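You operate a simulated robot arm through the tools that you are given. There is no shell and no other tool.

You run a simulated robot arm. Do the job below in one go: nothing can be reset, and whatever is moved stays where it is left.

JOB
The container in the orange frame is not plugged in: switch off, plug in, lock it, switch on again.
Fine: at the cold rack; watch till the lamp on its roof lights. The other containers, switches, sliders and plugs stay as they are.

Only the result counts: the job must be done as asked and must still hold three seconds after the hand-in. Knocking over, shifting, dropping, spilling or breaking anything else fails it.

ROBOT AND FRAMES
A 7-joint arm with a two-finger parallel gripper, fixed in place. Base frame: the origin is at the foot of the arm, x ahead of it, y to its left, z up; the work surface is at about z = 760. Units: mm, degrees, N and s.
With the tool pointing down near the work surface it reaches from about 340 to 760 mm from the base axis. Its first joint turns from -115.0 to 115.0 degrees. Payload 3.91 kg.
Tool frame: the origin (TCP) lies between the finger pads and is the grasp point; the fingertips stand 30 mm ahead of it; z points along the fingers, y is the line along which they close. Largest opening 110 mm; finger width 20, thickness 10; the body of the gripper, 48 by 112 mm, starts 55 mm behind the TCP.
Orientation is told as [roll, pitch, yaw] about the base's x, y, z axes, in that order, counted from this pose: with the fingers straight down and closing along the base's y, the tool's x points along the base's -x, its y along +y and its z along -z.

CONTROLS
- The arm moves only by the tool step_arm. Its argument "increments" is one flat list of numbers, 7 for each row, row after row: the shift along the base's x, y, z in mm, then the turn, a rotation vector about the base's x, y, z in degrees, then the closure, from 0 (fully open) to 1 (shut). In form: [tx, ty, tz, wx, wy, wz, fingers, tx, ty, tz, wx, wy, wz, fingers, ...]. A call has 1 to 20 rows; each row shifts and turns the commanded pose from where the row before left it. Rows are played at 5 a second. More than 50 mm and 8.6 degrees between two rows, or a gripper value outside its range, and nothing of the call is played. A pose out of reach is approached as far as the arm can. The call stops where the force on the tool passes 40 N (or 10 N more than at its start, if that is more) or the arm is blocked; 0.2 s more then pass. Each finger travels about 108 mm/s and halts on what it meets, pressing with about 44 N; the grip force reading is that of the motor and also rises with nothing between the fingers. The clock runs only during rows and for 0.2 s after the last one: add rows that do not move to give the fingers time. The reply holds the time, the measured pose of the TCP, the force on the tool along the base axes, the opening and the grip force, in the units named above and with some noise, with the torque about the TCP (base axes, N m) and any sound that the robot's microphone picked up.
- Cameras (640 x 400 px; columns grow to the right, rows downward): "scene" is fixed at [50, -647.6, 1338.2]; the picture's right is [0.80, -0.61, 0.00], its down [-0.50, -0.65, -0.57] and it looks along [0.35, 0.46, -0.82] (base axes); focal length 214 px, centre (320, 200). "wrist" rides on the gripper at [73, 17, -103] in the tool frame; the picture's right is [-0.23, 0.97, 0.00], its down [-0.76, -0.18, -0.62] and it looks along [-0.61, -0.14, 0.78] (tool axes); focal length 222 px, centre (320, 200). There is no depth. A picture from a camera that has moved, and an enlarged one, comes with that camera's place and axes in the base frame and with its lens.
- snapshot(camera): a new picture of that camera. No time passes.
- move_column(by): slides the trunk up (or, below 0, down) by that many mm; the arm rides with it, the base frame stays. It gives what a move gives, with no picture.
- close_up(camera, box): a new picture of the part [left, top, right, bottom] of that camera's present view, enlarged. No time passes.
- hand_in(): hands the job in; it is judged then, once.

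Places have to be worked out from the pictures, the camera data and where the tool is seen. Open the gripper and draw the arm clear of the work before you hand the job in, unless the task says otherwise.

The tools are called after "Call:" as name(argument=value, ...) on one line, values as JSON. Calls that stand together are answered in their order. step_arm: Moves the arm, as the interface text tells. Its arguments: {"type":"object","properties":{"increments":{"type":"array"}},"required":["increments"]} The other tools are called the same way: move_column (by) slides the trunk up or down; snapshot (camera) takes a picture; close_up (camera, box) takes an enlarged picture of a part of a camera's view; hand_in () hands the job in.

At the start:

```text
clock: 0.0
ee_pos: [115.0, -396.2, 1099.2]
orientation: [0.1, 0.1, 0.0]
wrist_force: [1.1, 0.1, -0.8]
ft_torque: [0.02, -0.05, 0.0]
gripper_width: 110.0
finger_force: 0.1
trunk travel left (down, up): [-700.0, 290.0]
```

scene: 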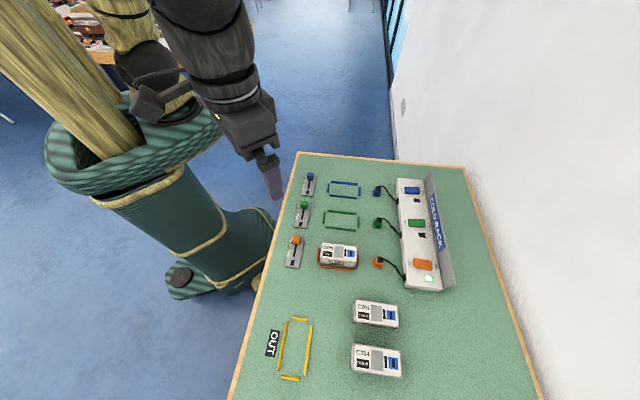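
wrist: 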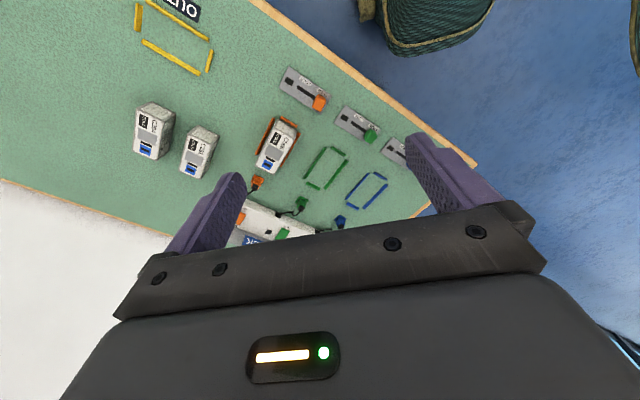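

I start by enlarging the scene around the cold rack, sliders and the orange-framed container to see the details.

Call:
close_up(camera="scene", box=[270, 160, 470, 300])

Call:
close_up(camera="scene", box=[270, 225, 370, 290])

Call:
close_up(camera="scene", box=[360, 225, 460, 300])

Call:
close_up(camera="wrist", box=[220, 50, 400, 250])

```text
2.86 times, centred on (370, 230) of scene
camera zoom: at [50.0, -647.6, 1338.2], right [0.8, -0.61, 0.0], down [-0.5, -0.65, -0.57], along [0.35, 0.46, -0.82], focal length 613 px, centre (177, 114)
```

zoom: 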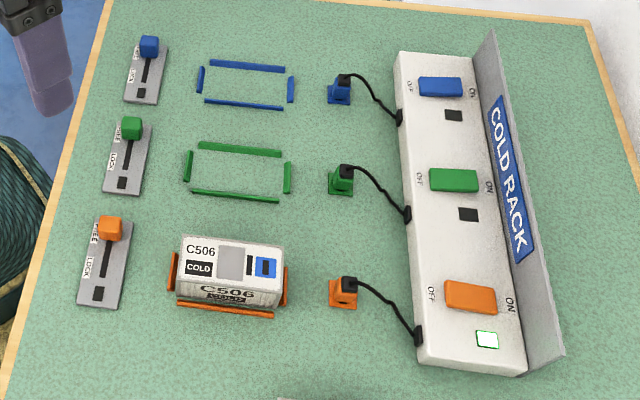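

```text
6.15 times, centred on (320, 258) of scene
camera zoom: at [50.0, -647.6, 1338.2], right [0.8, -0.61, 0.0], down [-0.5, -0.65, -0.57], along [0.35, 0.46, -0.82], focal length 1320 px, centre (320, -154)
```

zoom: 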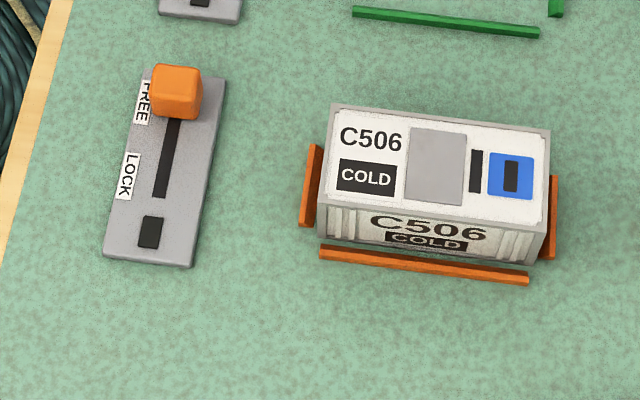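

```text
5.33 times, centred on (410, 262) of scene
camera zoom: at [50.0, -647.6, 1338.2], right [0.8, -0.61, 0.0], down [-0.5, -0.65, -0.57], along [0.35, 0.46, -0.82], focal length 1144 px, centre (-160, -133)
```

zoom: 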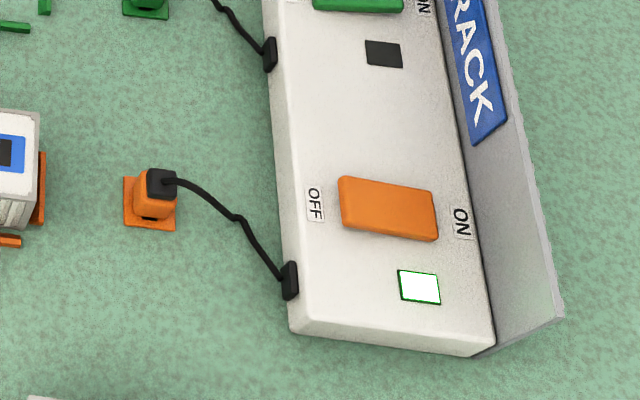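

```text
2.00 times, centred on (310, 150) of wrist
camera zoom: at [43.0, -379.3, 1203.7], right [0.23, 0.97, 0.0], down [0.76, -0.18, 0.62], along [0.61, -0.14, -0.78], focal length 444 px, centre (340, 300)
```

zoom: 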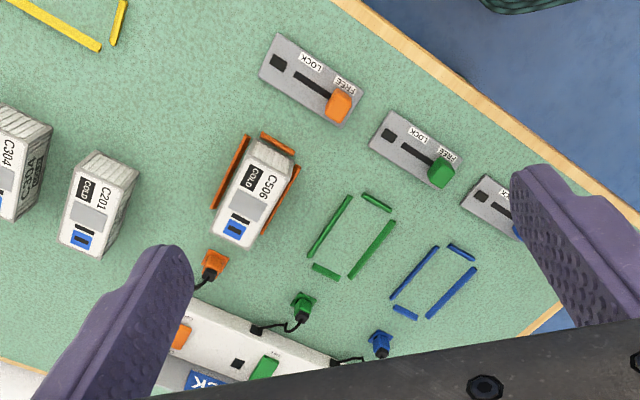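

The table is turned about 45° to the base: the orange slider is at about (150,-406), the parked plug at about (291,-585), the orange rocker at about (367,-660). I turn the tool by -45° and move high over the container for a better wrist view.

Call:
step_arm(increments=[17, -17, 0, 0, 0, -7.5, 0, 17, -17, 0, 0, 0, -7.5, 0, 17, -17, 0, 0, 0, -7.5, 0, 17, -17, 0, 0, 0, -7.5, 0, 17, -17, 0, 0, 0, -7.5, 0, 17, -17, 0, 0, 0, -7.5, 0, 0, 0, -30, 0, 0, 0, 0, 0, 0, -30, 0, 0, 0, 0])

Call:
snapshot(camera="wrist")

Call:
snapshot(camera="scene")

```text
clock: 1.8
ee_pos: [216.6, -498.8, 1038.2]
orientation: [0.0, 0.2, -45.0]
wrist_force: [-1.3, 1.5, -0.2]
ft_torque: [0.0, 0.04, -0.01]
gripper_width: 109.9
finger_force: 0.1
trunk travel left (down, up): [-700.0, 290.0]
```

```text
taken
camera wrist: at [177.7, -435.5, 1142.9], right [0.85, 0.53, 0.0], down [0.41, -0.67, 0.62], along [0.33, -0.53, -0.78], focal length 222 px, centre (320, 200)
```

wrist: 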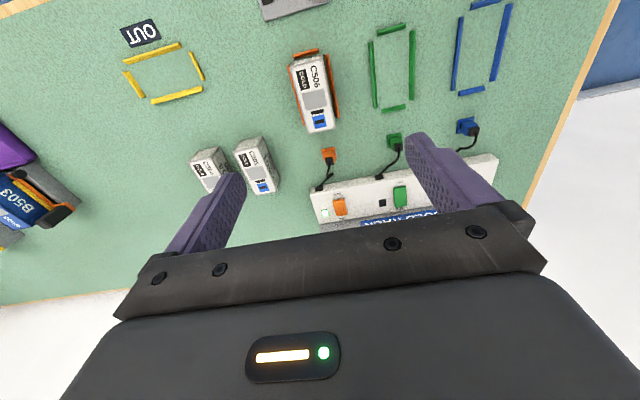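

```text
taken
```

scene: 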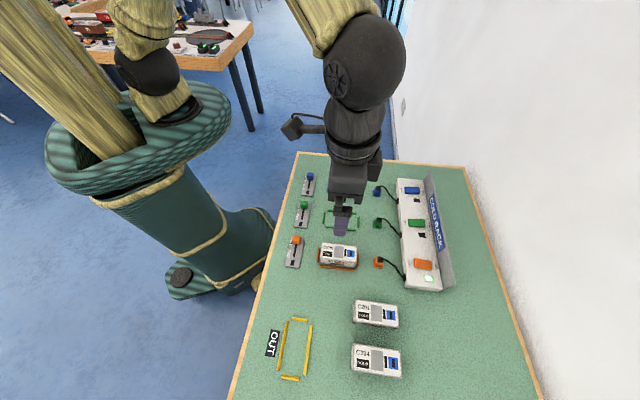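

The tool is above the row. I enlarge the wrist view of the container, plug and rocker.

Call:
close_up(camera="wrist", box=[270, 40, 370, 140])

Call:
close_up(camera="wrist", box=[290, 130, 430, 230])

```text
4.00 times, centred on (320, 90) of wrist
camera zoom: at [177.7, -435.5, 1142.9], right [0.85, 0.53, 0.0], down [0.41, -0.67, 0.62], along [0.33, -0.53, -0.78], focal length 888 px, centre (320, 640)
```

zoom: 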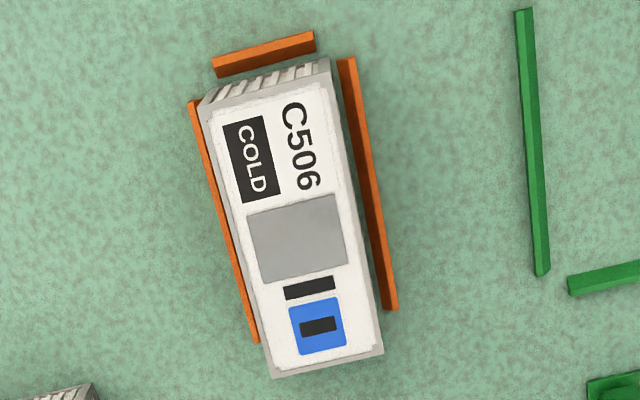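

```text
4.00 times, centred on (360, 180) of wrist
camera zoom: at [177.7, -435.5, 1142.9], right [0.85, 0.53, 0.0], down [0.41, -0.67, 0.62], along [0.33, -0.53, -0.78], focal length 888 px, centre (160, 280)
```

zoom: 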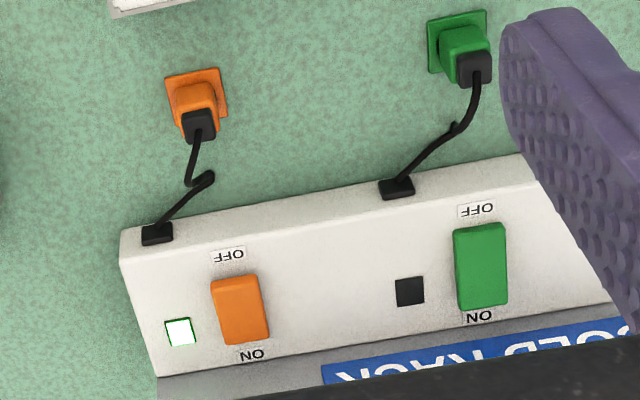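

Triangulating both views: parked plug stands upright with its cap at about (292,-587,799); socket (blue square with slot) on the container roof at about (238,-532,812); orange rocker centre at about (366,-661,804); table axes at 45°. I move closer over the plug, still well clear, to see the plug, rocker and back board in detail.

Call:
step_arm(increments=[20, -22, -30, 0, 0, 0, 0, 20, -22, -30, 0, 0, 0, 0, 20, -22, -30, 0, 0, 0, 0, 20, -22, -30, 0, 0, 0, 0, 0, 0, 0, 0, 0, 0, 0])

Call:
snapshot(camera="wrist")

Call:
snapshot(camera="scene")

```text
clock: 3.0
ee_pos: [296.8, -586.1, 918.9]
orientation: [0.0, 0.0, -45.0]
wrist_force: [-0.6, 0.6, -0.3]
ft_torque: [0.0, 0.0, 0.01]
gripper_width: 109.9
finger_force: 0.1
trunk travel left (down, up): [-700.0, 290.0]
```

```text
taken
camera wrist: at [258.5, -521.8, 1023.8], right [0.85, 0.53, 0.0], down [0.41, -0.66, 0.62], along [0.33, -0.53, -0.78], focal length 222 px, centre (320, 200)
```

wrist: 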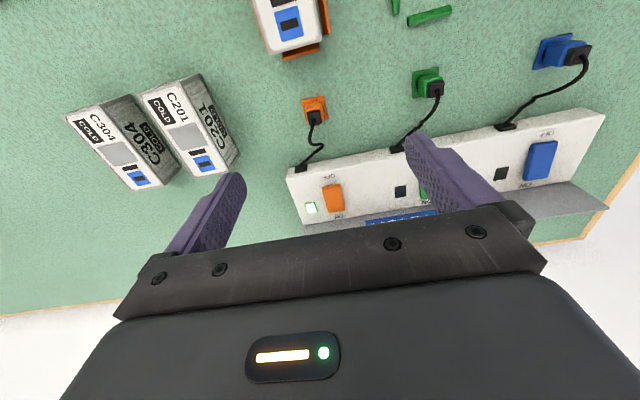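

```text
taken
```

scene: 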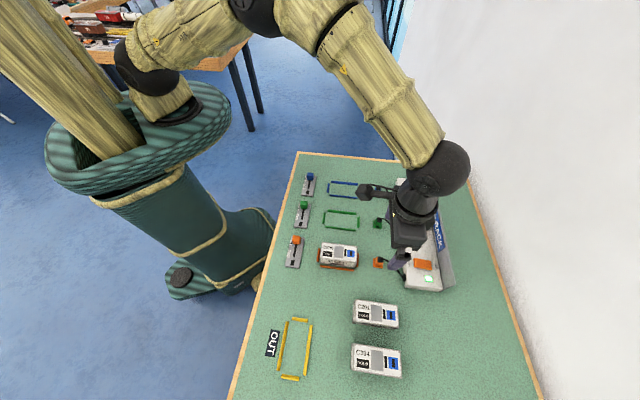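

Now I enlarge the plug/rocker area from this nearer wrist view.

Call:
close_up(camera="wrist", box=[280, 80, 360, 140])

Call:
close_up(camera="wrist", box=[270, 150, 430, 240])

Call:
close_up(camera="scene", box=[360, 225, 460, 300])

Call:
close_up(camera="wrist", box=[240, 0, 340, 70])

```text
6.67 times, centred on (320, 110) of wrist
camera zoom: at [258.5, -521.8, 1023.8], right [0.85, 0.53, 0.0], down [0.41, -0.66, 0.62], along [0.33, -0.53, -0.78], focal length 1481 px, centre (320, 800)
```

zoom: 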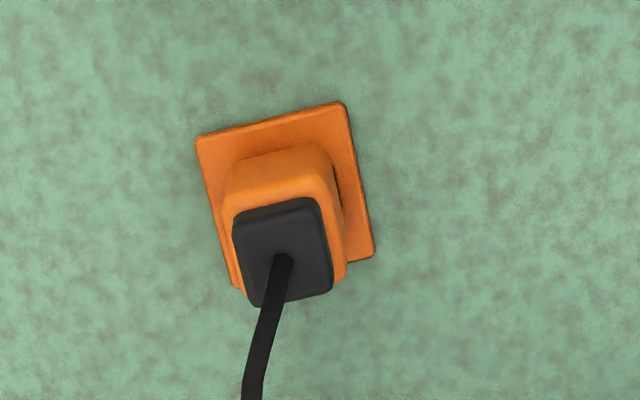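

```text
4.00 times, centred on (350, 195) of wrist
camera zoom: at [258.5, -521.8, 1023.8], right [0.85, 0.53, 0.0], down [0.41, -0.66, 0.62], along [0.33, -0.53, -0.78], focal length 888 px, centre (200, 220)
```

zoom: 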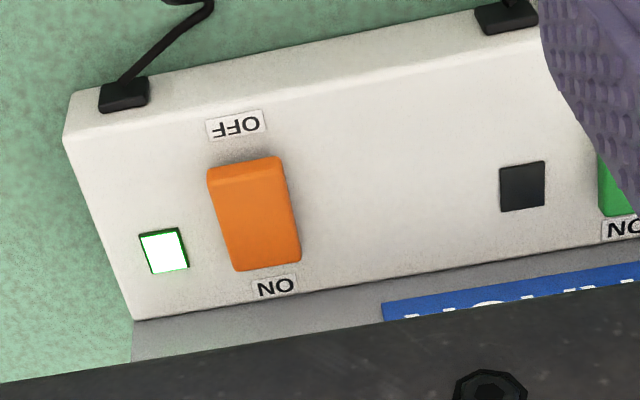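

```text
5.33 times, centred on (410, 262) of scene
camera zoom: at [50.0, -647.6, 1338.2], right [0.8, -0.61, 0.0], down [-0.5, -0.65, -0.57], along [0.35, 0.46, -0.82], focal length 1144 px, centre (-160, -133)
```

zoom: 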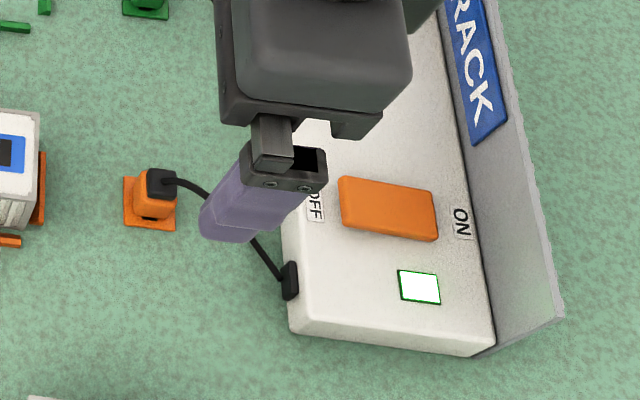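

```text
5.71 times, centred on (290, 35) of wrist
camera zoom: at [258.5, -521.8, 1023.8], right [0.85, 0.53, 0.0], down [0.41, -0.66, 0.62], along [0.33, -0.53, -0.78], focal length 1269 px, centre (491, 1143)
```

zoom: 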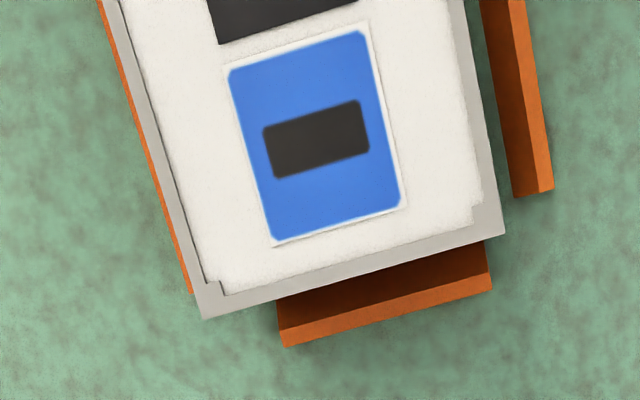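

The rack top is at about z 797, the rocker runs from OFF end (352,-646) to ON end (383,-678), with a vertical board behind it up to about z 860. I shut the fingers and go above the OFF end.

Call:
step_arm(increments=[0, 0, 0, 0, 0, 0, 1, 0, 0, 0, 0, 0, 0, 1, 15, -16, 0, 0, 0, 0, 1, 15, -16, 0, 0, 0, 0, 1, 14, -16, 0, 0, 0, 0, 1, 14, -15, 0, 0, 0, 0, 1, 0, 0, -20, 0, 0, 0, 1, 0, 0, -20, 0, 0, 0, 1, 0, 0, 0, 0, 0, 0, 1])

Call:
snapshot(camera="wrist")

Call:
close_up(camera="scene", box=[360, 200, 460, 300])

```text
clock: 5.0
ee_pos: [348.2, -640.3, 879.6]
orientation: [0.0, 0.1, -45.1]
wrist_force: [-0.3, -0.6, -0.5]
ft_torque: [-0.02, 0.02, 0.01]
gripper_width: 0.0
finger_force: 37.5
out of reach, approached as far as the arm can: row 6
trunk travel left (down, up): [-700.0, 290.0]
```

```text
taken
camera wrist: at [309.1, -578.0, 983.3], right [0.85, 0.53, 0.0], down [0.41, -0.66, 0.62], along [0.33, -0.53, -0.78], focal length 222 px, centre (320, 200)
```

wrist: 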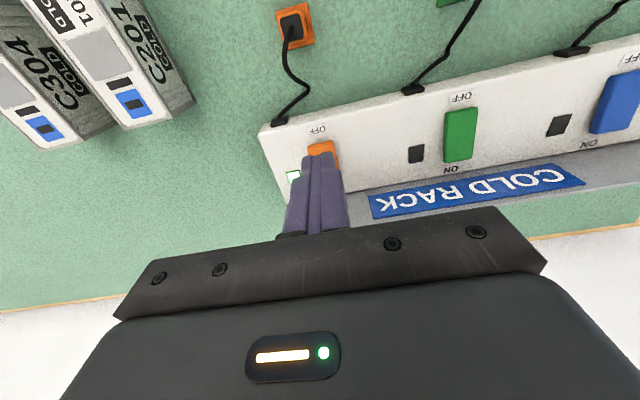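

```text
4.00 times, centred on (410, 250) of scene
camera zoom: at [50.0, -647.6, 1338.2], right [0.8, -0.61, 0.0], down [-0.5, -0.65, -0.57], along [0.35, 0.46, -0.82], focal length 858 px, centre (-40, 0)
```

zoom: 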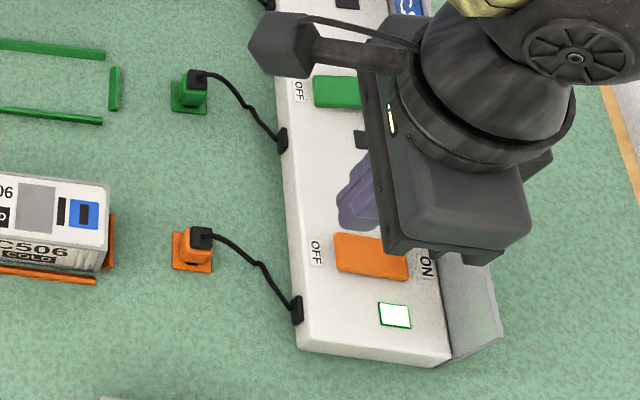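

At this height the arm stops at about 729 mm from its axis, so I raise the trunk to bring the shoulder nearer to the wrist's level (more reach), then I will come back down with a slight outward tilt.

Call:
move_column(by=150)

```text
clock: 6.8
ee_pos: [349.5, -640.5, 1028.0]
orientation: [0.1, 0.1, -44.9]
wrist_force: [-0.1, -0.4, -0.4]
ft_torque: [0.01, 0.0, -0.02]
gripper_width: 0.0
finger_force: 37.8
trunk travel left (down, up): [-850.0, 140.0]
```

Trunk is up. I tilt the tool 15° (tips outward toward the rack) and come down to z≈880 above the OFF end.

Call:
step_arm(increments=[0, 0, -37, -5.3, -5.3, 0, 1, 0, 0, -37, -5.3, -5.3, 0, 1, 3, -5, -37, 0, 0, 0, 1, 3, -4, -37, 0, 0, 0, 1, 0, 0, 0, 0, 0, 0, 1])

Call:
snapshot(camera="wrist")

Call:
close_up(camera="scene", box=[360, 200, 460, 300])

```text
clock: 8.0
ee_pos: [355.1, -650.0, 883.5]
orientation: [0.0, -15.0, -44.9]
wrist_force: [-0.7, -0.6, -0.1]
ft_torque: [0.01, 0.04, 0.01]
gripper_width: 0.1
finger_force: 38.0
trunk travel left (down, up): [-850.0, 140.0]
```

```text
taken
camera wrist: at [298.8, -569.8, 964.9], right [0.84, 0.53, 0.06], down [0.28, -0.53, 0.8], along [0.46, -0.66, -0.6], focal length 222 px, centre (320, 200)
```

wrist: 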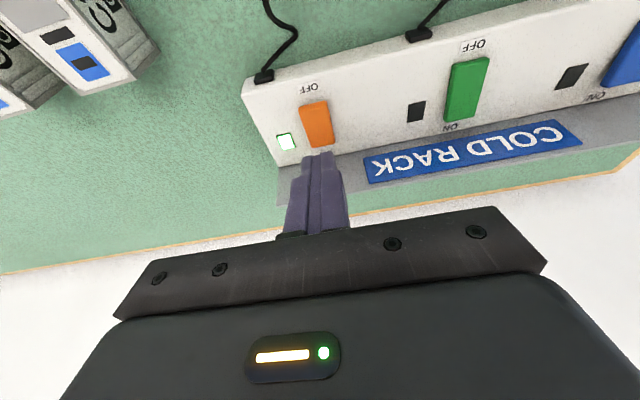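

```text
4.00 times, centred on (410, 250) of scene
camera zoom: at [50.0, -647.6, 1338.2], right [0.8, -0.61, 0.0], down [-0.5, -0.65, -0.57], along [0.35, 0.46, -0.82], focal length 858 px, centre (-40, 0)
```

zoom: 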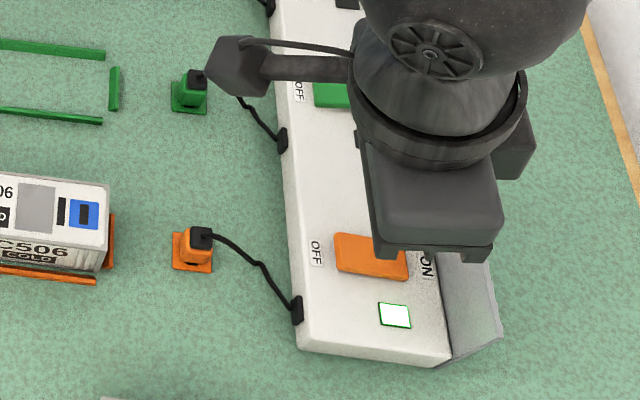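

Aligned over the OFF half, tip about 45 mm above it. I descend 36 mm and check before pressing.

Call:
step_arm(increments=[0, 0, -18, 0, 0, 0, 1, 0, 0, -18, 0, 0, 0, 1, 0, 0, 0, 0, 0, 0, 1])

Call:
close_up(camera="wrist", box=[230, 60, 430, 220])

Call:
close_up(camera="scene", box=[380, 230, 460, 290])

```text
clock: 8.8
ee_pos: [355.2, -649.6, 846.9]
orientation: [-0.1, -14.8, -45.1]
wrist_force: [-0.2, 0.9, -0.1]
ft_torque: [0.02, -0.03, -0.01]
gripper_width: 0.0
finger_force: 37.9
trunk travel left (down, up): [-850.0, 140.0]
```

```text
2.50 times, centred on (330, 140) of wrist
camera zoom: at [298.6, -569.5, 927.9], right [0.84, 0.53, 0.06], down [0.28, -0.53, 0.8], along [0.46, -0.66, -0.6], focal length 555 px, centre (295, 350)
```

zoom: 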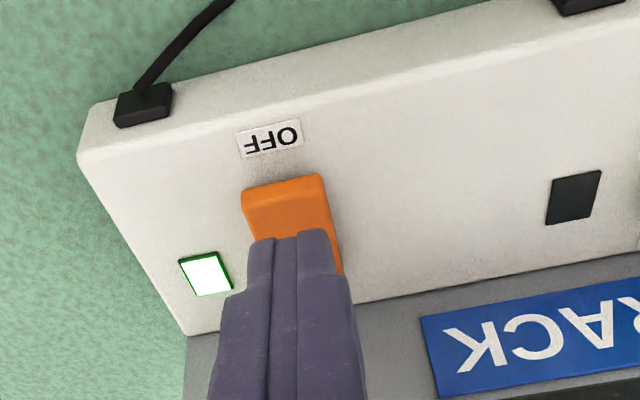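

```text
6.67 times, centred on (420, 260) of scene
camera zoom: at [50.0, -647.6, 1338.2], right [0.8, -0.61, 0.0], down [-0.5, -0.65, -0.57], along [0.35, 0.46, -0.82], focal length 1430 px, centre (-347, -200)
```

zoom: 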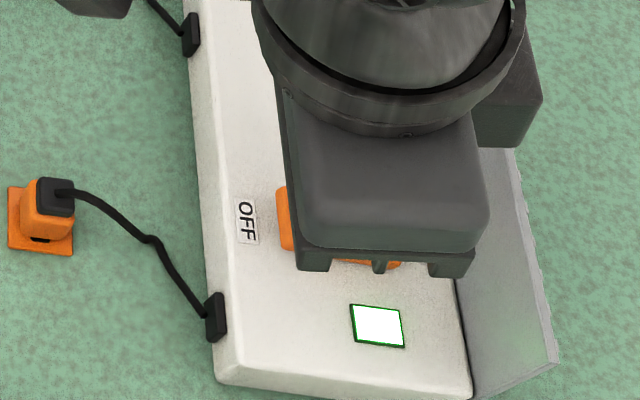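

The fingertips are centred on the rocker and the lower edge will land a few mm inside its OFF end. I press down in small steps; the force stop guards.

Call:
step_arm(increments=[0, 0, -3, 0, 0, 0, 1, 0, 0, -2, 0, 0, 0, 1, 0, 0, -2, 0, 0, 0, 1, 0, 0, -2, 0, 0, 0, 1, 0, 0, -2, 0, 0, 0, 1, 0, 0, -2, 0, 0, 0, 1, 0, 0, -2, 0, 0, 0, 1])

Call:
close_up(camera="wrist", box=[230, 60, 430, 220])

Call:
close_up(camera="scene", box=[380, 230, 460, 290])

```text
clock: 10.3
ee_pos: [353.5, -650.7, 830.3]
orientation: [0.1, -14.9, -45.1]
wrist_force: [0.0, -0.2, 0.1]
ft_torque: [0.01, 0.0, 0.02]
gripper_width: 0.0
finger_force: 37.6
trunk travel left (down, up): [-850.0, 140.0]
```

```text
2.50 times, centred on (330, 140) of wrist
camera zoom: at [297.4, -569.2, 912.1], right [0.84, 0.53, 0.06], down [0.28, -0.53, 0.8], along [0.46, -0.66, -0.6], focal length 555 px, centre (295, 350)
```

zoom: 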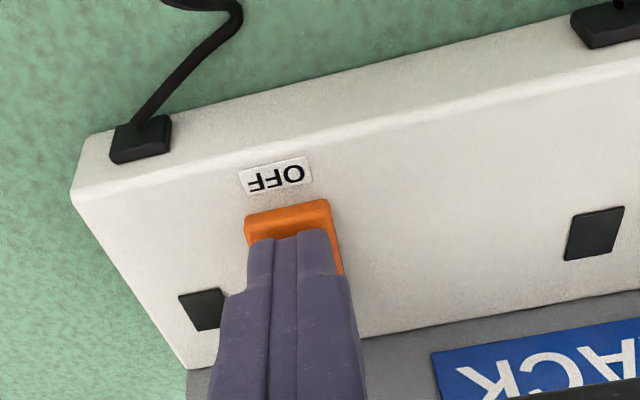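

```text
6.67 times, centred on (420, 260) of scene
camera zoom: at [50.0, -647.6, 1338.2], right [0.8, -0.61, 0.0], down [-0.5, -0.65, -0.57], along [0.35, 0.46, -0.82], focal length 1430 px, centre (-347, -200)
```

zoom: 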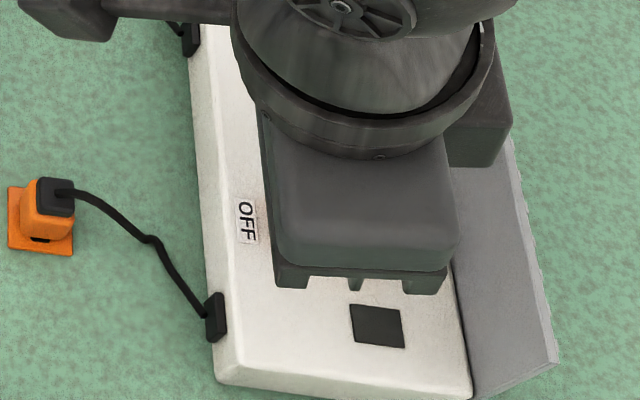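

The rack lamp by the orange switch went dark: it is OFF. I back off upward, untilt, open the fingers partly and move above the parked orange plug.

Call:
step_arm(increments=[0, 0, 30, 0, 0, 0, 1, 0, 0, 35, 0, 0, 0, 1, -15, 16, 5, 5.3, 5.3, 0, 1, -15, 16, 0, 5.3, 5.3, 0, 0.5, -15, 16, 0, 0, 0, 0, 0.5, -15, 15, 0, 0, 0, 0, 0.5, 0, 0, 0, 0, 0, 0, 0.5])

Call:
snapshot(camera="wrist")

Call:
close_up(camera="scene", box=[360, 210, 460, 290])

```text
clock: 11.9
ee_pos: [320.0, -630.9, 891.7]
orientation: [0.0, 0.2, -45.0]
wrist_force: [-0.5, 0.7, -0.9]
ft_torque: [-0.01, 0.0, -0.04]
gripper_width: 55.1
finger_force: 0.1
out of reach, approached as far as the arm can: row 1, 2, 4, 5, 6
trunk travel left (down, up): [-850.0, 140.0]
```

```text
taken
camera wrist: at [280.2, -566.6, 996.5], right [0.85, 0.53, 0.0], down [0.41, -0.67, 0.62], along [0.33, -0.53, -0.78], focal length 222 px, centre (320, 200)
```

wrist: 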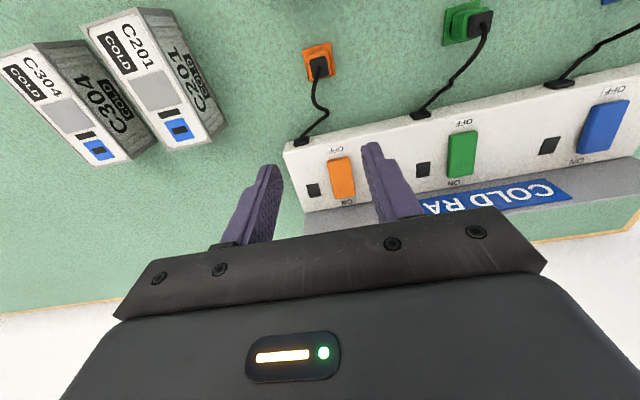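

```text
5.00 times, centred on (410, 250) of scene
camera zoom: at [50.0, -647.6, 1338.2], right [0.8, -0.61, 0.0], down [-0.5, -0.65, -0.57], along [0.35, 0.46, -0.82], focal length 1072 px, centre (-130, -50)
```

zoom: 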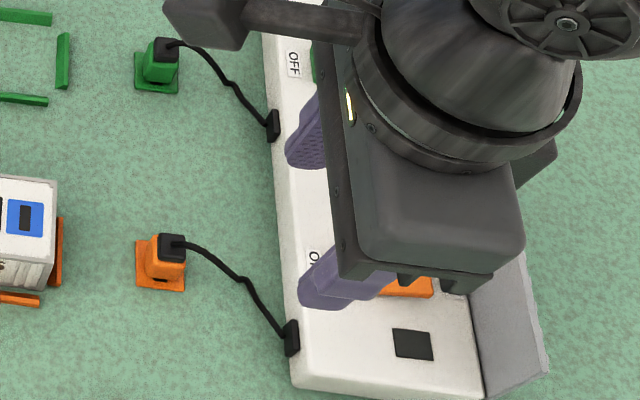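

The switch is off; some rows were clipped, and the tool ended at (320,-631,892). I continue in small steps toward the plug to see that the arm follows.

Call:
step_arm(increments=[-6.5, 10.7, 0, 0, 0, 0, 0.5, -6.5, 10.7, 0, 0, 0, 0, 0.5, -6.5, 10.7, 0, 0, 0, 0, 0.5, -6.5, 10.7, 0, 0, 0, 0, 0.5, 0, 0, 0, 0, 0, 0, 0.5])

Call:
snapshot(camera="wrist")

Call:
snapshot(camera="scene")

```text
clock: 13.2
ee_pos: [310.5, -630.7, 881.9]
orientation: [0.1, 0.3, -45.0]
wrist_force: [0.6, 0.5, -0.4]
ft_torque: [0.0, 0.01, -0.01]
gripper_width: 55.0
finger_force: 0.0
out of reach, approached as far as the arm can: row 1, 2, 3, 4
trunk travel left (down, up): [-850.0, 140.0]
```

```text
taken
camera wrist: at [272.3, -566.9, 985.7], right [0.85, 0.53, 0.0], down [0.41, -0.67, 0.62], along [0.33, -0.53, -0.78], focal length 222 px, centre (320, 200)
```

wrist: 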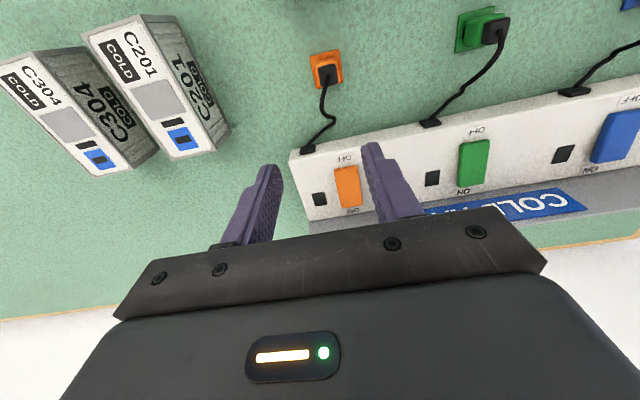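

```text
taken
```

scene: 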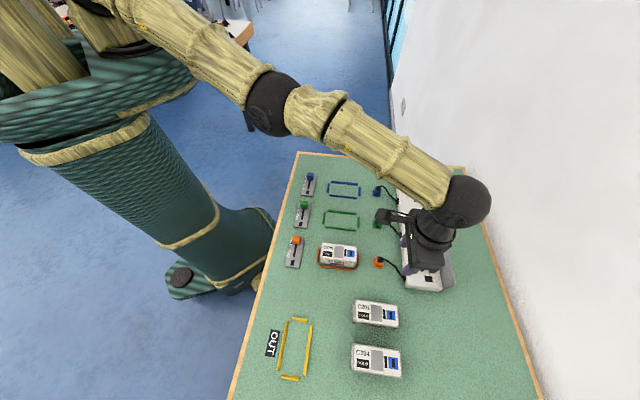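

The arm seems stuck near a straight-elbow pose. I command larger inward-and-up steps, well above all objects, to bend the elbow again.

Call:
step_arm(increments=[-18, 36, 25, 0, 0, 0, 0.5, -18, 36, 25, 0, 0, 0, 0.5, -18, 36, 25, 0, 0, 0, 0.5, 0, 0, 0, 0, 0, 0, 0.5])

Call:
snapshot(camera="scene")

```text
clock: 14.2
ee_pos: [304.8, -640.1, 918.0]
orientation: [0.2, 0.1, -45.0]
wrist_force: [-0.1, 0.0, 0.5]
ft_torque: [-0.01, 0.01, 0.01]
gripper_width: 55.1
finger_force: 0.0
out of reach, approached as far as the arm can: row 1, 2, 3
trunk travel left (down, up): [-850.0, 140.0]
```

```text
taken
```

scene: 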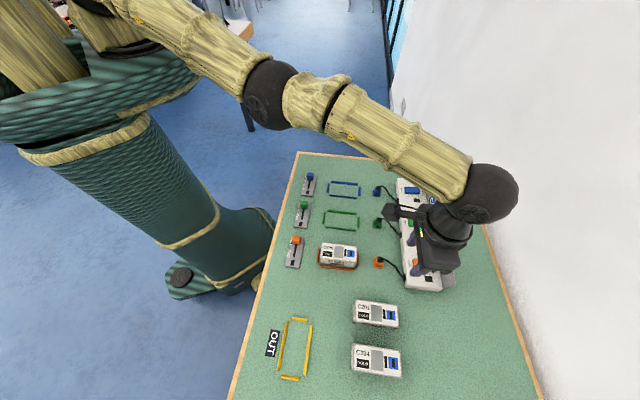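

The picture suggests the elbow has slipped just past straight (it now hangs slightly below the shoulder–wrist line) and sits at a limit there. I go up clear of the board and stretch outward past straight so that it can come back on the right side.

Call:
step_arm(increments=[2, -4, 45, 0, 0, 0, 0.5, 2, -4, 45, 0, 0, 0, 0.5, 10, -20, 0, 0, 0, 0, 0.5, 10, -20, 0, 0, 0, 0, 0.5, 0, 0, 0, 0, 0, 0, 0.5])

Call:
snapshot(camera="scene")

```text
clock: 15.3
ee_pos: [310.4, -652.7, 1009.8]
orientation: [0.0, 0.1, -45.0]
wrist_force: [0.5, 0.9, 0.5]
ft_torque: [0.0, 0.0, 0.01]
gripper_width: 55.2
finger_force: 0.0
out of reach, approached as far as the arm can: row 1, 3, 4
trunk travel left (down, up): [-850.0, 140.0]
```

```text
taken
```

scene: 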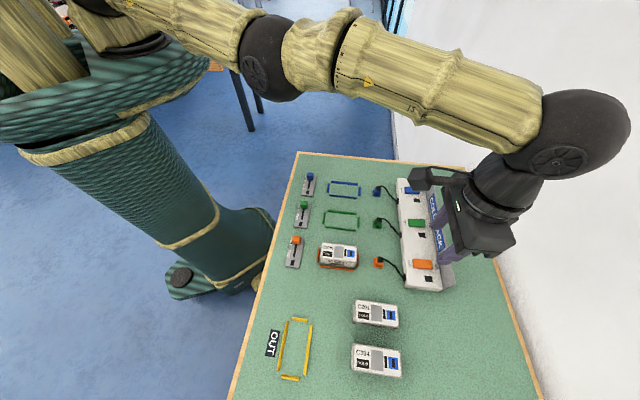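

The arm is fully straight here. From straight, a downward move should make the elbow flex the right way, so I command down-and-inward steps, staying above z≈915.

Call:
step_arm(increments=[-6, 12, -30, 0, 0, 0, 0.5, -8, 16, -30, 0, 0, 0, 0.5, -8, 16, -30, 0, 0, 0, 0.5, 0, 0, 0, 0, 0, 0, 0.5])

Call:
snapshot(camera="scene")

```text
clock: 16.4
ee_pos: [301.0, -640.4, 913.7]
orientation: [0.0, 0.1, -45.0]
wrist_force: [0.2, 0.4, 0.4]
ft_torque: [0.02, 0.04, -0.01]
gripper_width: 55.1
finger_force: 0.0
out of reach, approached as far as the arm can: row 1, 2, 3
trunk travel left (down, up): [-850.0, 140.0]
```

```text
taken
```

scene: 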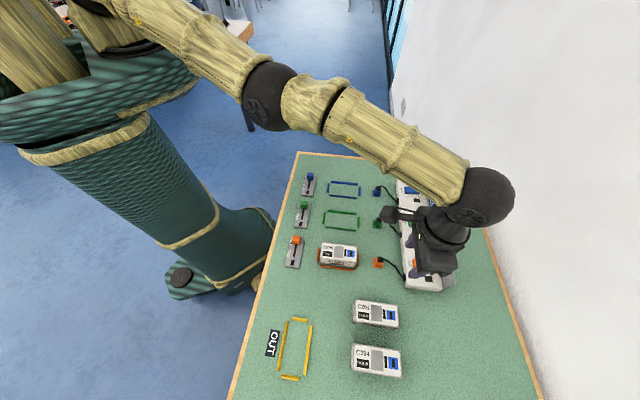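

Still clipped. I enlarge the arm in the scene view to judge how the elbow stands.

Call:
close_up(camera="scene", box=[60, 0, 540, 300])

```text
1.33 times, centred on (300, 150) of scene
camera zoom: at [50.0, -647.6, 1338.2], right [0.8, -0.61, 0.0], down [-0.5, -0.65, -0.57], along [0.35, 0.46, -0.82], focal length 286 px, centre (347, 267)
```

zoom: 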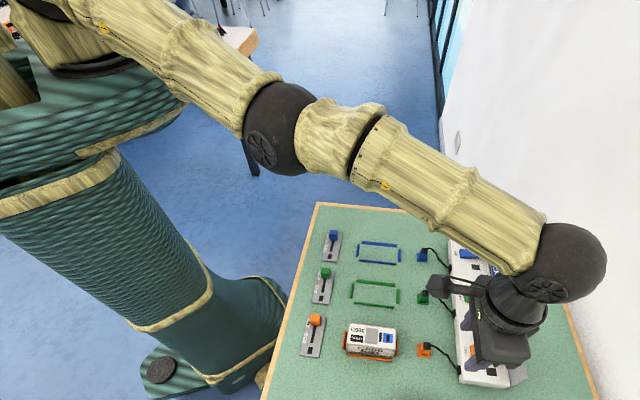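

The elbow hangs about 16° below the shoulder–wrist line, i.e. past straight. I stretch up and outward to straighten it, then go down and outward so that it flexes to the upper side, then pull inward.

Call:
step_arm(increments=[8, -16, 40, 0, 0, 0, 0.5, 15, -30, 20, 0, 0, 0, 0.5, 15, -30, -20, 0, 0, 0, 0.5, 12, -24, -35, 0, 0, 0, 0.5, -5, 10, -10, 0, 0, 0, 0.5, -10, 20, 0, 0, 0, 0, 0.5, -10, 20, 0, 0, 0, 0, 0.5, 0, 0, 0, 0, 0, 0, 0.5])

Call:
close_up(camera="scene", box=[60, 0, 540, 300])

```text
clock: 18.1
ee_pos: [309.7, -641.3, 924.0]
orientation: [0.0, 0.1, -45.0]
wrist_force: [-0.3, 0.9, -0.3]
ft_torque: [0.02, 0.02, -0.01]
gripper_width: 55.1
finger_force: 0.0
out of reach, approached as far as the arm can: row 1, 2, 3, 4, 5, 6, 7
trunk travel left (down, up): [-850.0, 140.0]
```

```text
1.33 times, centred on (300, 150) of scene
camera zoom: at [50.0, -647.6, 1338.2], right [0.8, -0.61, 0.0], down [-0.5, -0.65, -0.57], along [0.35, 0.46, -0.82], focal length 286 px, centre (347, 267)
```

zoom: 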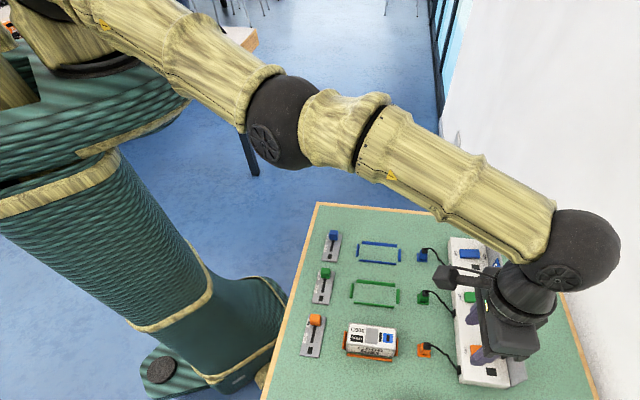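

The elbow appears stuck at about 13° past straight, and large commands make the solver stall. I climb gently along the reachable sphere with only slight outward increments, so that the elbow straightens by converging moves.

Call:
step_arm(increments=[1.5, -3.2, 28, 0, 0, 0, 0.5, 1.5, -3.2, 28, 0, 0, 0, 0.5, 1.5, -3.2, 28, 0, 0, 0, 0.5, 0.44, -0.9, 0, 0, 0, 0, 0.5, 0.44, -0.9, 0, 0, 0, 0, 0.5, 0.44, -0.9, 0, 0, 0, 0, 0.5, 0.44, -0.9, 0, 0, 0, 0, 0.5, 0.44, -0.9, 0, 0, 0, 0, 0.5, 0.44, -0.9, 0, 0, 0, 0, 0.5, 0, 0, 0, 0, 0, 0, 0.5])

Call:
snapshot(camera="scene")

```text
clock: 20.4
ee_pos: [315.0, -654.9, 1008.5]
orientation: [0.1, 0.0, -45.0]
wrist_force: [-0.5, 0.6, 0.0]
ft_torque: [-0.04, -0.01, 0.01]
gripper_width: 54.8
finger_force: 0.0
trunk travel left (down, up): [-850.0, 140.0]
```

```text
taken
```

scene: 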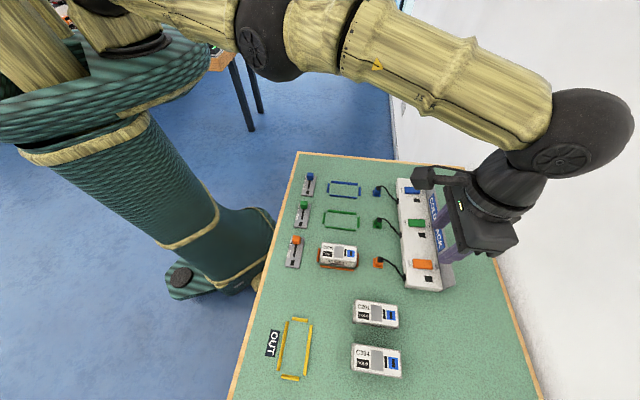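

The elbow is now straight again (it rose in the picture) and nothing was clipped. I move gently down along the sphere, then inward in 1 mm steps.

Call:
step_arm(increments=[-0.8, 1.6, -14, 0, 0, 0, 0.5, -0.8, 1.6, -14, 0, 0, 0, 0.5, -0.44, 0.9, -2, 0, 0, 0, 0.5, -0.44, 0.9, -2, 0, 0, 0, 0.5, -0.6, 1.2, -2, 0, 0, 0, 0.5, -0.6, 1.2, -2, 0, 0, 0, 0.5, -0.9, 1.8, -2, 0, 0, 0, 0.5, -0.9, 1.8, -2, 0, 0, 0, 0.5, -1.3, 2.7, -2, 0, 0, 0, 0.5, -1.3, 2.7, -2, 0, 0, 0, 0.5])

Call:
snapshot(camera="scene")

```text
clock: 22.6
ee_pos: [311.5, -647.2, 964.1]
orientation: [0.0, 0.1, -45.0]
wrist_force: [-0.2, -0.7, 0.3]
ft_torque: [0.02, 0.0, 0.0]
gripper_width: 55.1
finger_force: 0.0
out of reach, approached as far as the arm can: row 1, 6, 8, 9, 10
trunk travel left (down, up): [-850.0, 140.0]
```

```text
taken
```

scene: 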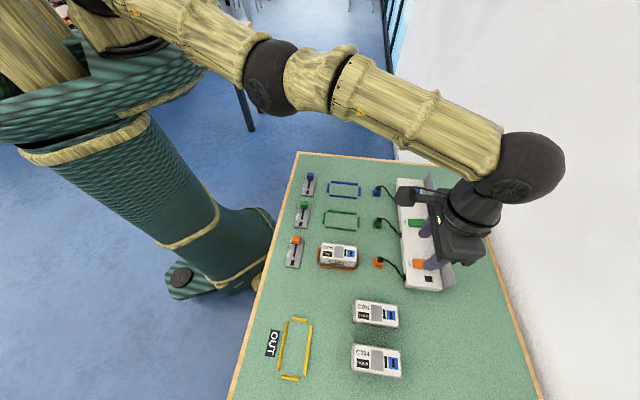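

It slipped back to the lower side. I repeat the gentle climb and this time go outward in half-millimetre steps until the very limit, to find truly straight.

Call:
step_arm(increments=[0.92, -1.9, 11, 0, 0, 0, 0.5, 0.92, -1.9, 11, 0, 0, 0, 0.5, 0.92, -1.9, 11, 0, 0, 0, 0.5, 0.92, -1.9, 11, 0, 0, 0, 0.5, 0.3, -0.6, 0, 0, 0, 0, 0.5, 0.3, -0.6, 0, 0, 0, 0, 0.5, 0.3, -0.6, 0, 0, 0, 0, 0.5, 0.3, -0.6, 0, 0, 0, 0, 0.5, 0.3, -0.6, 0, 0, 0, 0, 0.5, 0.3, -0.6, 0, 0, 0, 0, 0.5, 0.3, -0.6, 0, 0, 0, 0, 0.5, 0.3, -0.6, 0, 0, 0, 0, 0.5, 0.3, -0.6, 0, 0, 0, 0, 0.5, 0.3, -0.6, 0, 0, 0, 0, 0.5, 0, 0, 0, 0, 0, 0, 0.5])

Call:
snapshot(camera="scene")

```text
clock: 25.8
ee_pos: [314.5, -654.1, 1009.5]
orientation: [0.0, 0.1, -45.0]
wrist_force: [-0.6, -0.1, 0.2]
ft_torque: [-0.02, 0.0, -0.02]
gripper_width: 55.0
finger_force: 0.0
out of reach, approached as far as the arm can: row 8, 13
trunk travel left (down, up): [-850.0, 140.0]
```

```text
taken
```

scene: 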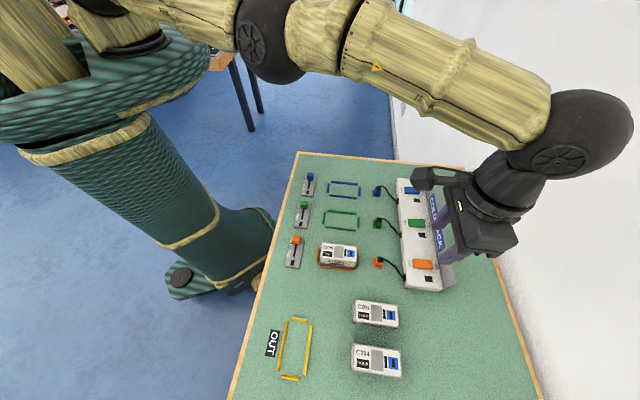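

Now near straight. I do one larger down-step along the sphere and then inward steps to see which side the elbow takes.

Call:
step_arm(increments=[-2.2, 4.6, -45, 0, 0, 0, 0.5, -0.9, 1.8, -1, 0, 0, 0, 0.5, -0.9, 1.8, -1, 0, 0, 0, 0.5, -0.9, 1.8, -1, 0, 0, 0, 0.5, -0.9, 1.8, -1, 0, 0, 0, 0.5, -0.9, 1.8, -1, 0, 0, 0, 0.5, -0.9, 1.8, -1, 0, 0, 0, 0.5, 0, 0, 0, 0, 0, 0, 0.5])

Call:
snapshot(camera="scene")

```text
clock: 27.6
ee_pos: [308.0, -640.3, 957.9]
orientation: [-0.1, 0.1, -45.1]
wrist_force: [-0.4, 0.1, -0.1]
ft_torque: [0.01, 0.03, -0.01]
gripper_width: 55.1
finger_force: 0.0
trunk travel left (down, up): [-850.0, 140.0]
```

```text
taken
```

scene: 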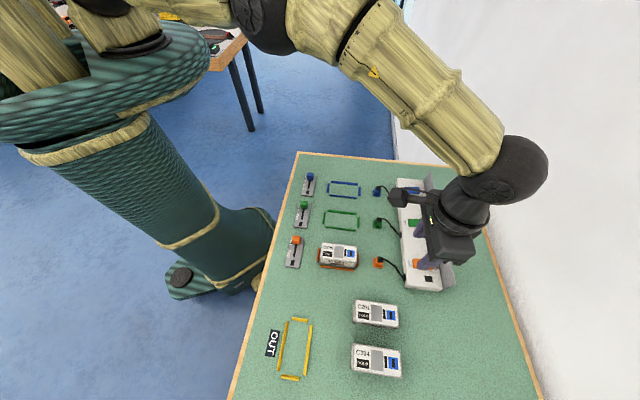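

The elbow is up again and inward moves work. I move in above the plug and up, then lower the trunk back so that the arm works further from its limit.

Call:
step_arm(increments=[-3.5, 13, 25, 0, 0, 0, 0.5, -3.5, 13, 25, 0, 0, 0, 0.5, -3.5, 13, 25, 0, 0, 0, 0.5, -3.5, 13.3, 20, 0, 0, 0, 0.5, 0, 0, 0, 0, 0, 0, 0.5])

Call:
move_column(by=-150)

Call:
snapshot(camera="scene")

Call:
snapshot(camera="wrist")

```text
clock: 28.8
ee_pos: [292.8, -586.9, 1053.1]
orientation: [0.0, 0.1, -45.0]
wrist_force: [0.7, -0.2, -0.4]
ft_torque: [0.02, -0.01, -0.01]
gripper_width: 55.3
finger_force: 0.0
trunk travel left (down, up): [-850.0, 140.0]
```

```text
clock: 30.5
ee_pos: [291.6, -587.1, 902.9]
orientation: [0.1, 0.0, -45.0]
wrist_force: [0.2, 0.7, -0.9]
ft_torque: [0.02, 0.04, 0.04]
gripper_width: 55.0
finger_force: 0.1
trunk travel left (down, up): [-700.0, 290.0]
```

```text
taken
```

scene: 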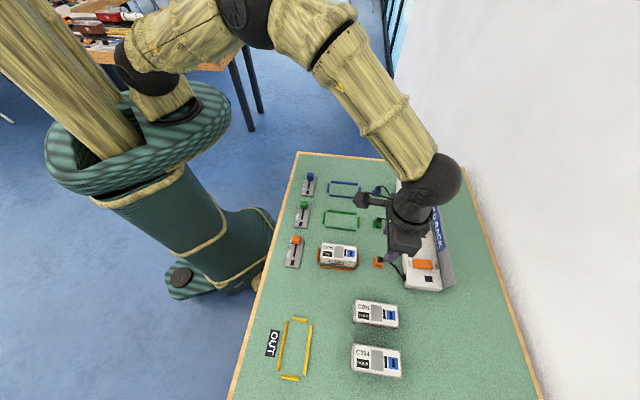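

```text
taken
camera wrist: at [253.0, -523.9, 1006.9], right [0.85, 0.53, 0.0], down [0.41, -0.66, 0.62], along [0.33, -0.53, -0.78], focal length 222 px, centre (320, 200)
```

wrist: 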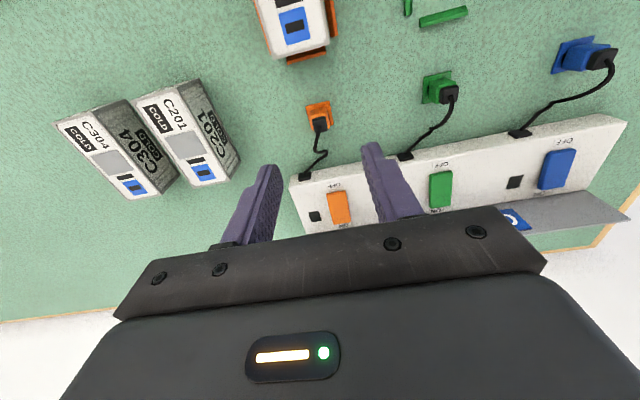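

All good: elbow up, trunk back, OFF state kept. I zoom on the plug to refine its place.

Call:
close_up(camera="wrist", box=[290, 90, 350, 140])

Call:
close_up(camera="scene", box=[365, 245, 405, 275])

```text
8.00 times, centred on (320, 115) of wrist
camera zoom: at [253.0, -523.9, 1006.9], right [0.85, 0.53, 0.0], down [0.41, -0.66, 0.62], along [0.33, -0.53, -0.78], focal length 1777 px, centre (320, 880)
```

zoom: 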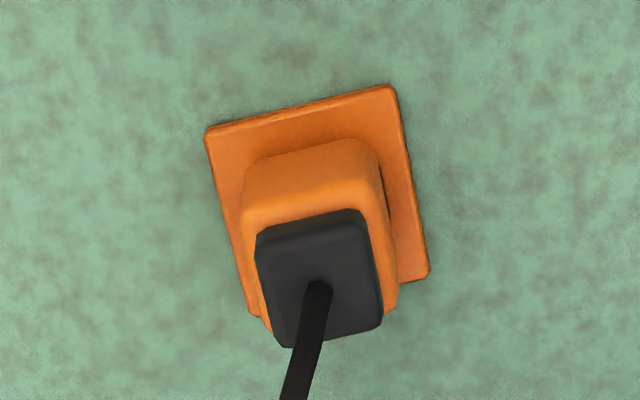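

```text
13.33 times, centred on (385, 260) of scene
camera zoom: at [50.0, -647.6, 1338.2], right [0.8, -0.61, 0.0], down [-0.5, -0.65, -0.57], along [0.35, 0.46, -0.82], focal length 2860 px, centre (-547, -600)
```

zoom: 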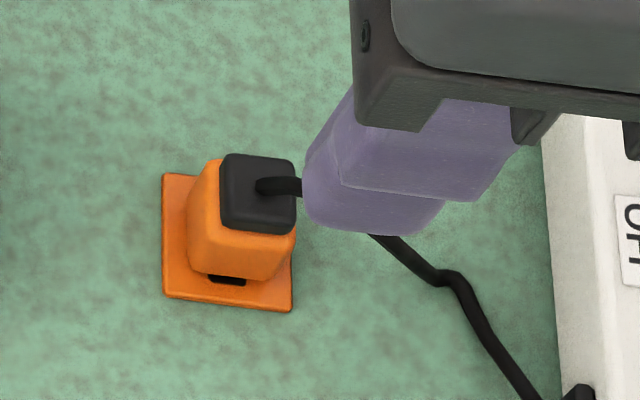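

Plug centre refined to about (293,-587), cap top at z≈802. I descend with the fingers 55 mm apart to either side of it.

Call:
step_arm(increments=[0.3, 0, -25, 0, 0, 0, 0.5, 0.3, 0, -25, 0, 0, 0, 0.5, 0, 0, -25, 0, 0, 0, 0.5, 0, 0, -15, 0, 0, 0, 0.5, 0, 0, -8, 0, 0, 0, 0.5, 0, 0, 0, 0, 0, 0, 0.5])

Call:
snapshot(camera="wrist")

Call:
close_up(camera="scene", box=[350, 235, 420, 285])

```text
clock: 31.9
ee_pos: [294.2, -586.6, 804.6]
orientation: [0.0, 0.1, -45.0]
wrist_force: [0.0, -0.7, -0.7]
ft_torque: [0.02, 0.01, 0.01]
gripper_width: 54.9
finger_force: 0.0
trunk travel left (down, up): [-700.0, 290.0]
```

```text
taken
camera wrist: at [254.4, -524.2, 908.5], right [0.85, 0.53, 0.0], down [0.41, -0.66, 0.62], along [0.33, -0.53, -0.78], focal length 222 px, centre (320, 200)
```

wrist: 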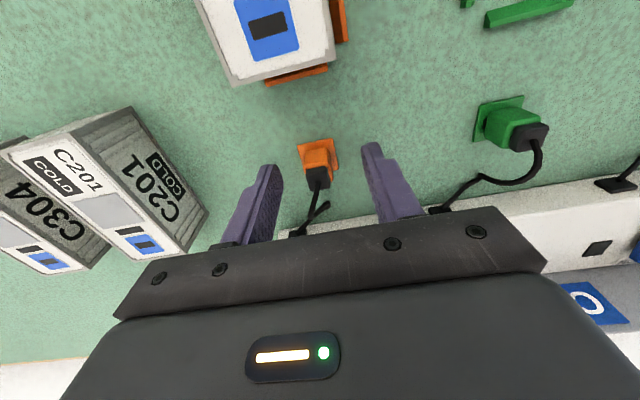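

```text
8.00 times, centred on (385, 260) of scene
camera zoom: at [50.0, -647.6, 1338.2], right [0.8, -0.61, 0.0], down [-0.5, -0.65, -0.57], along [0.35, 0.46, -0.82], focal length 1716 px, centre (-200, -280)
```

zoom: 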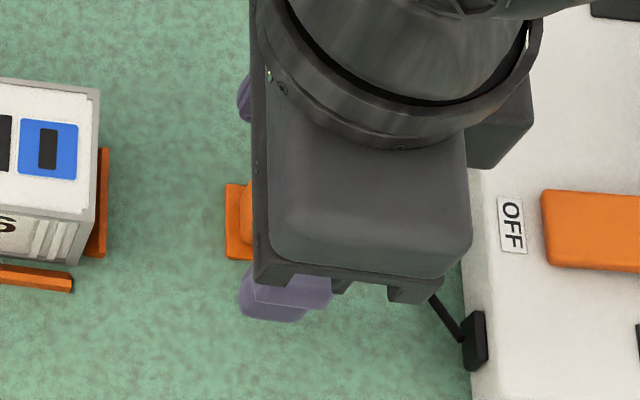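

The plug is centred between the pads. I lower 3 mm more and close on it.

Call:
step_arm(increments=[0, 0, -3, 0, 0, 0, 0.5, 0, 0, 0, 0, 0, 0, 0.75, 0, 0, 0, 0, 0, 0, 0.85, 0, 0, 0, 0, 0, 0, 1, 0, 0, 0, 0, 0, 0, 1, 0, 0, 0, 0, 0, 0, 1])

Call:
close_up(camera="wrist", box=[250, 110, 390, 220])

```text
clock: 33.3
ee_pos: [291.6, -588.0, 802.0]
orientation: [0.0, 0.1, -45.0]
wrist_force: [0.0, 0.4, 0.2]
ft_torque: [0.02, -0.04, 0.03]
gripper_width: 16.6
finger_force: 43.6
trunk travel left (down, up): [-700.0, 290.0]
```

```text
3.64 times, centred on (320, 165) of wrist
camera zoom: at [254.0, -524.2, 905.5], right [0.85, 0.53, 0.0], down [0.41, -0.66, 0.62], along [0.33, -0.53, -0.78], focal length 808 px, centre (320, 327)
```

zoom: 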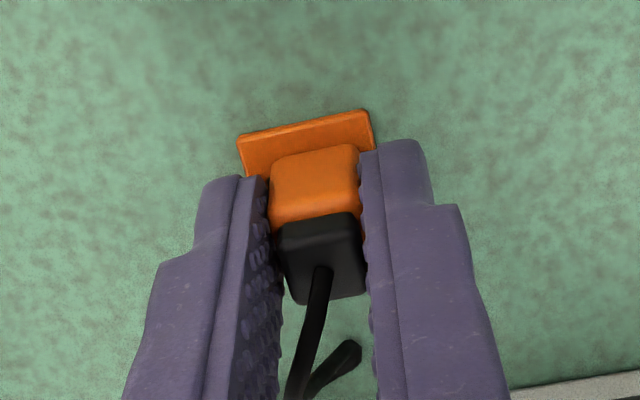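

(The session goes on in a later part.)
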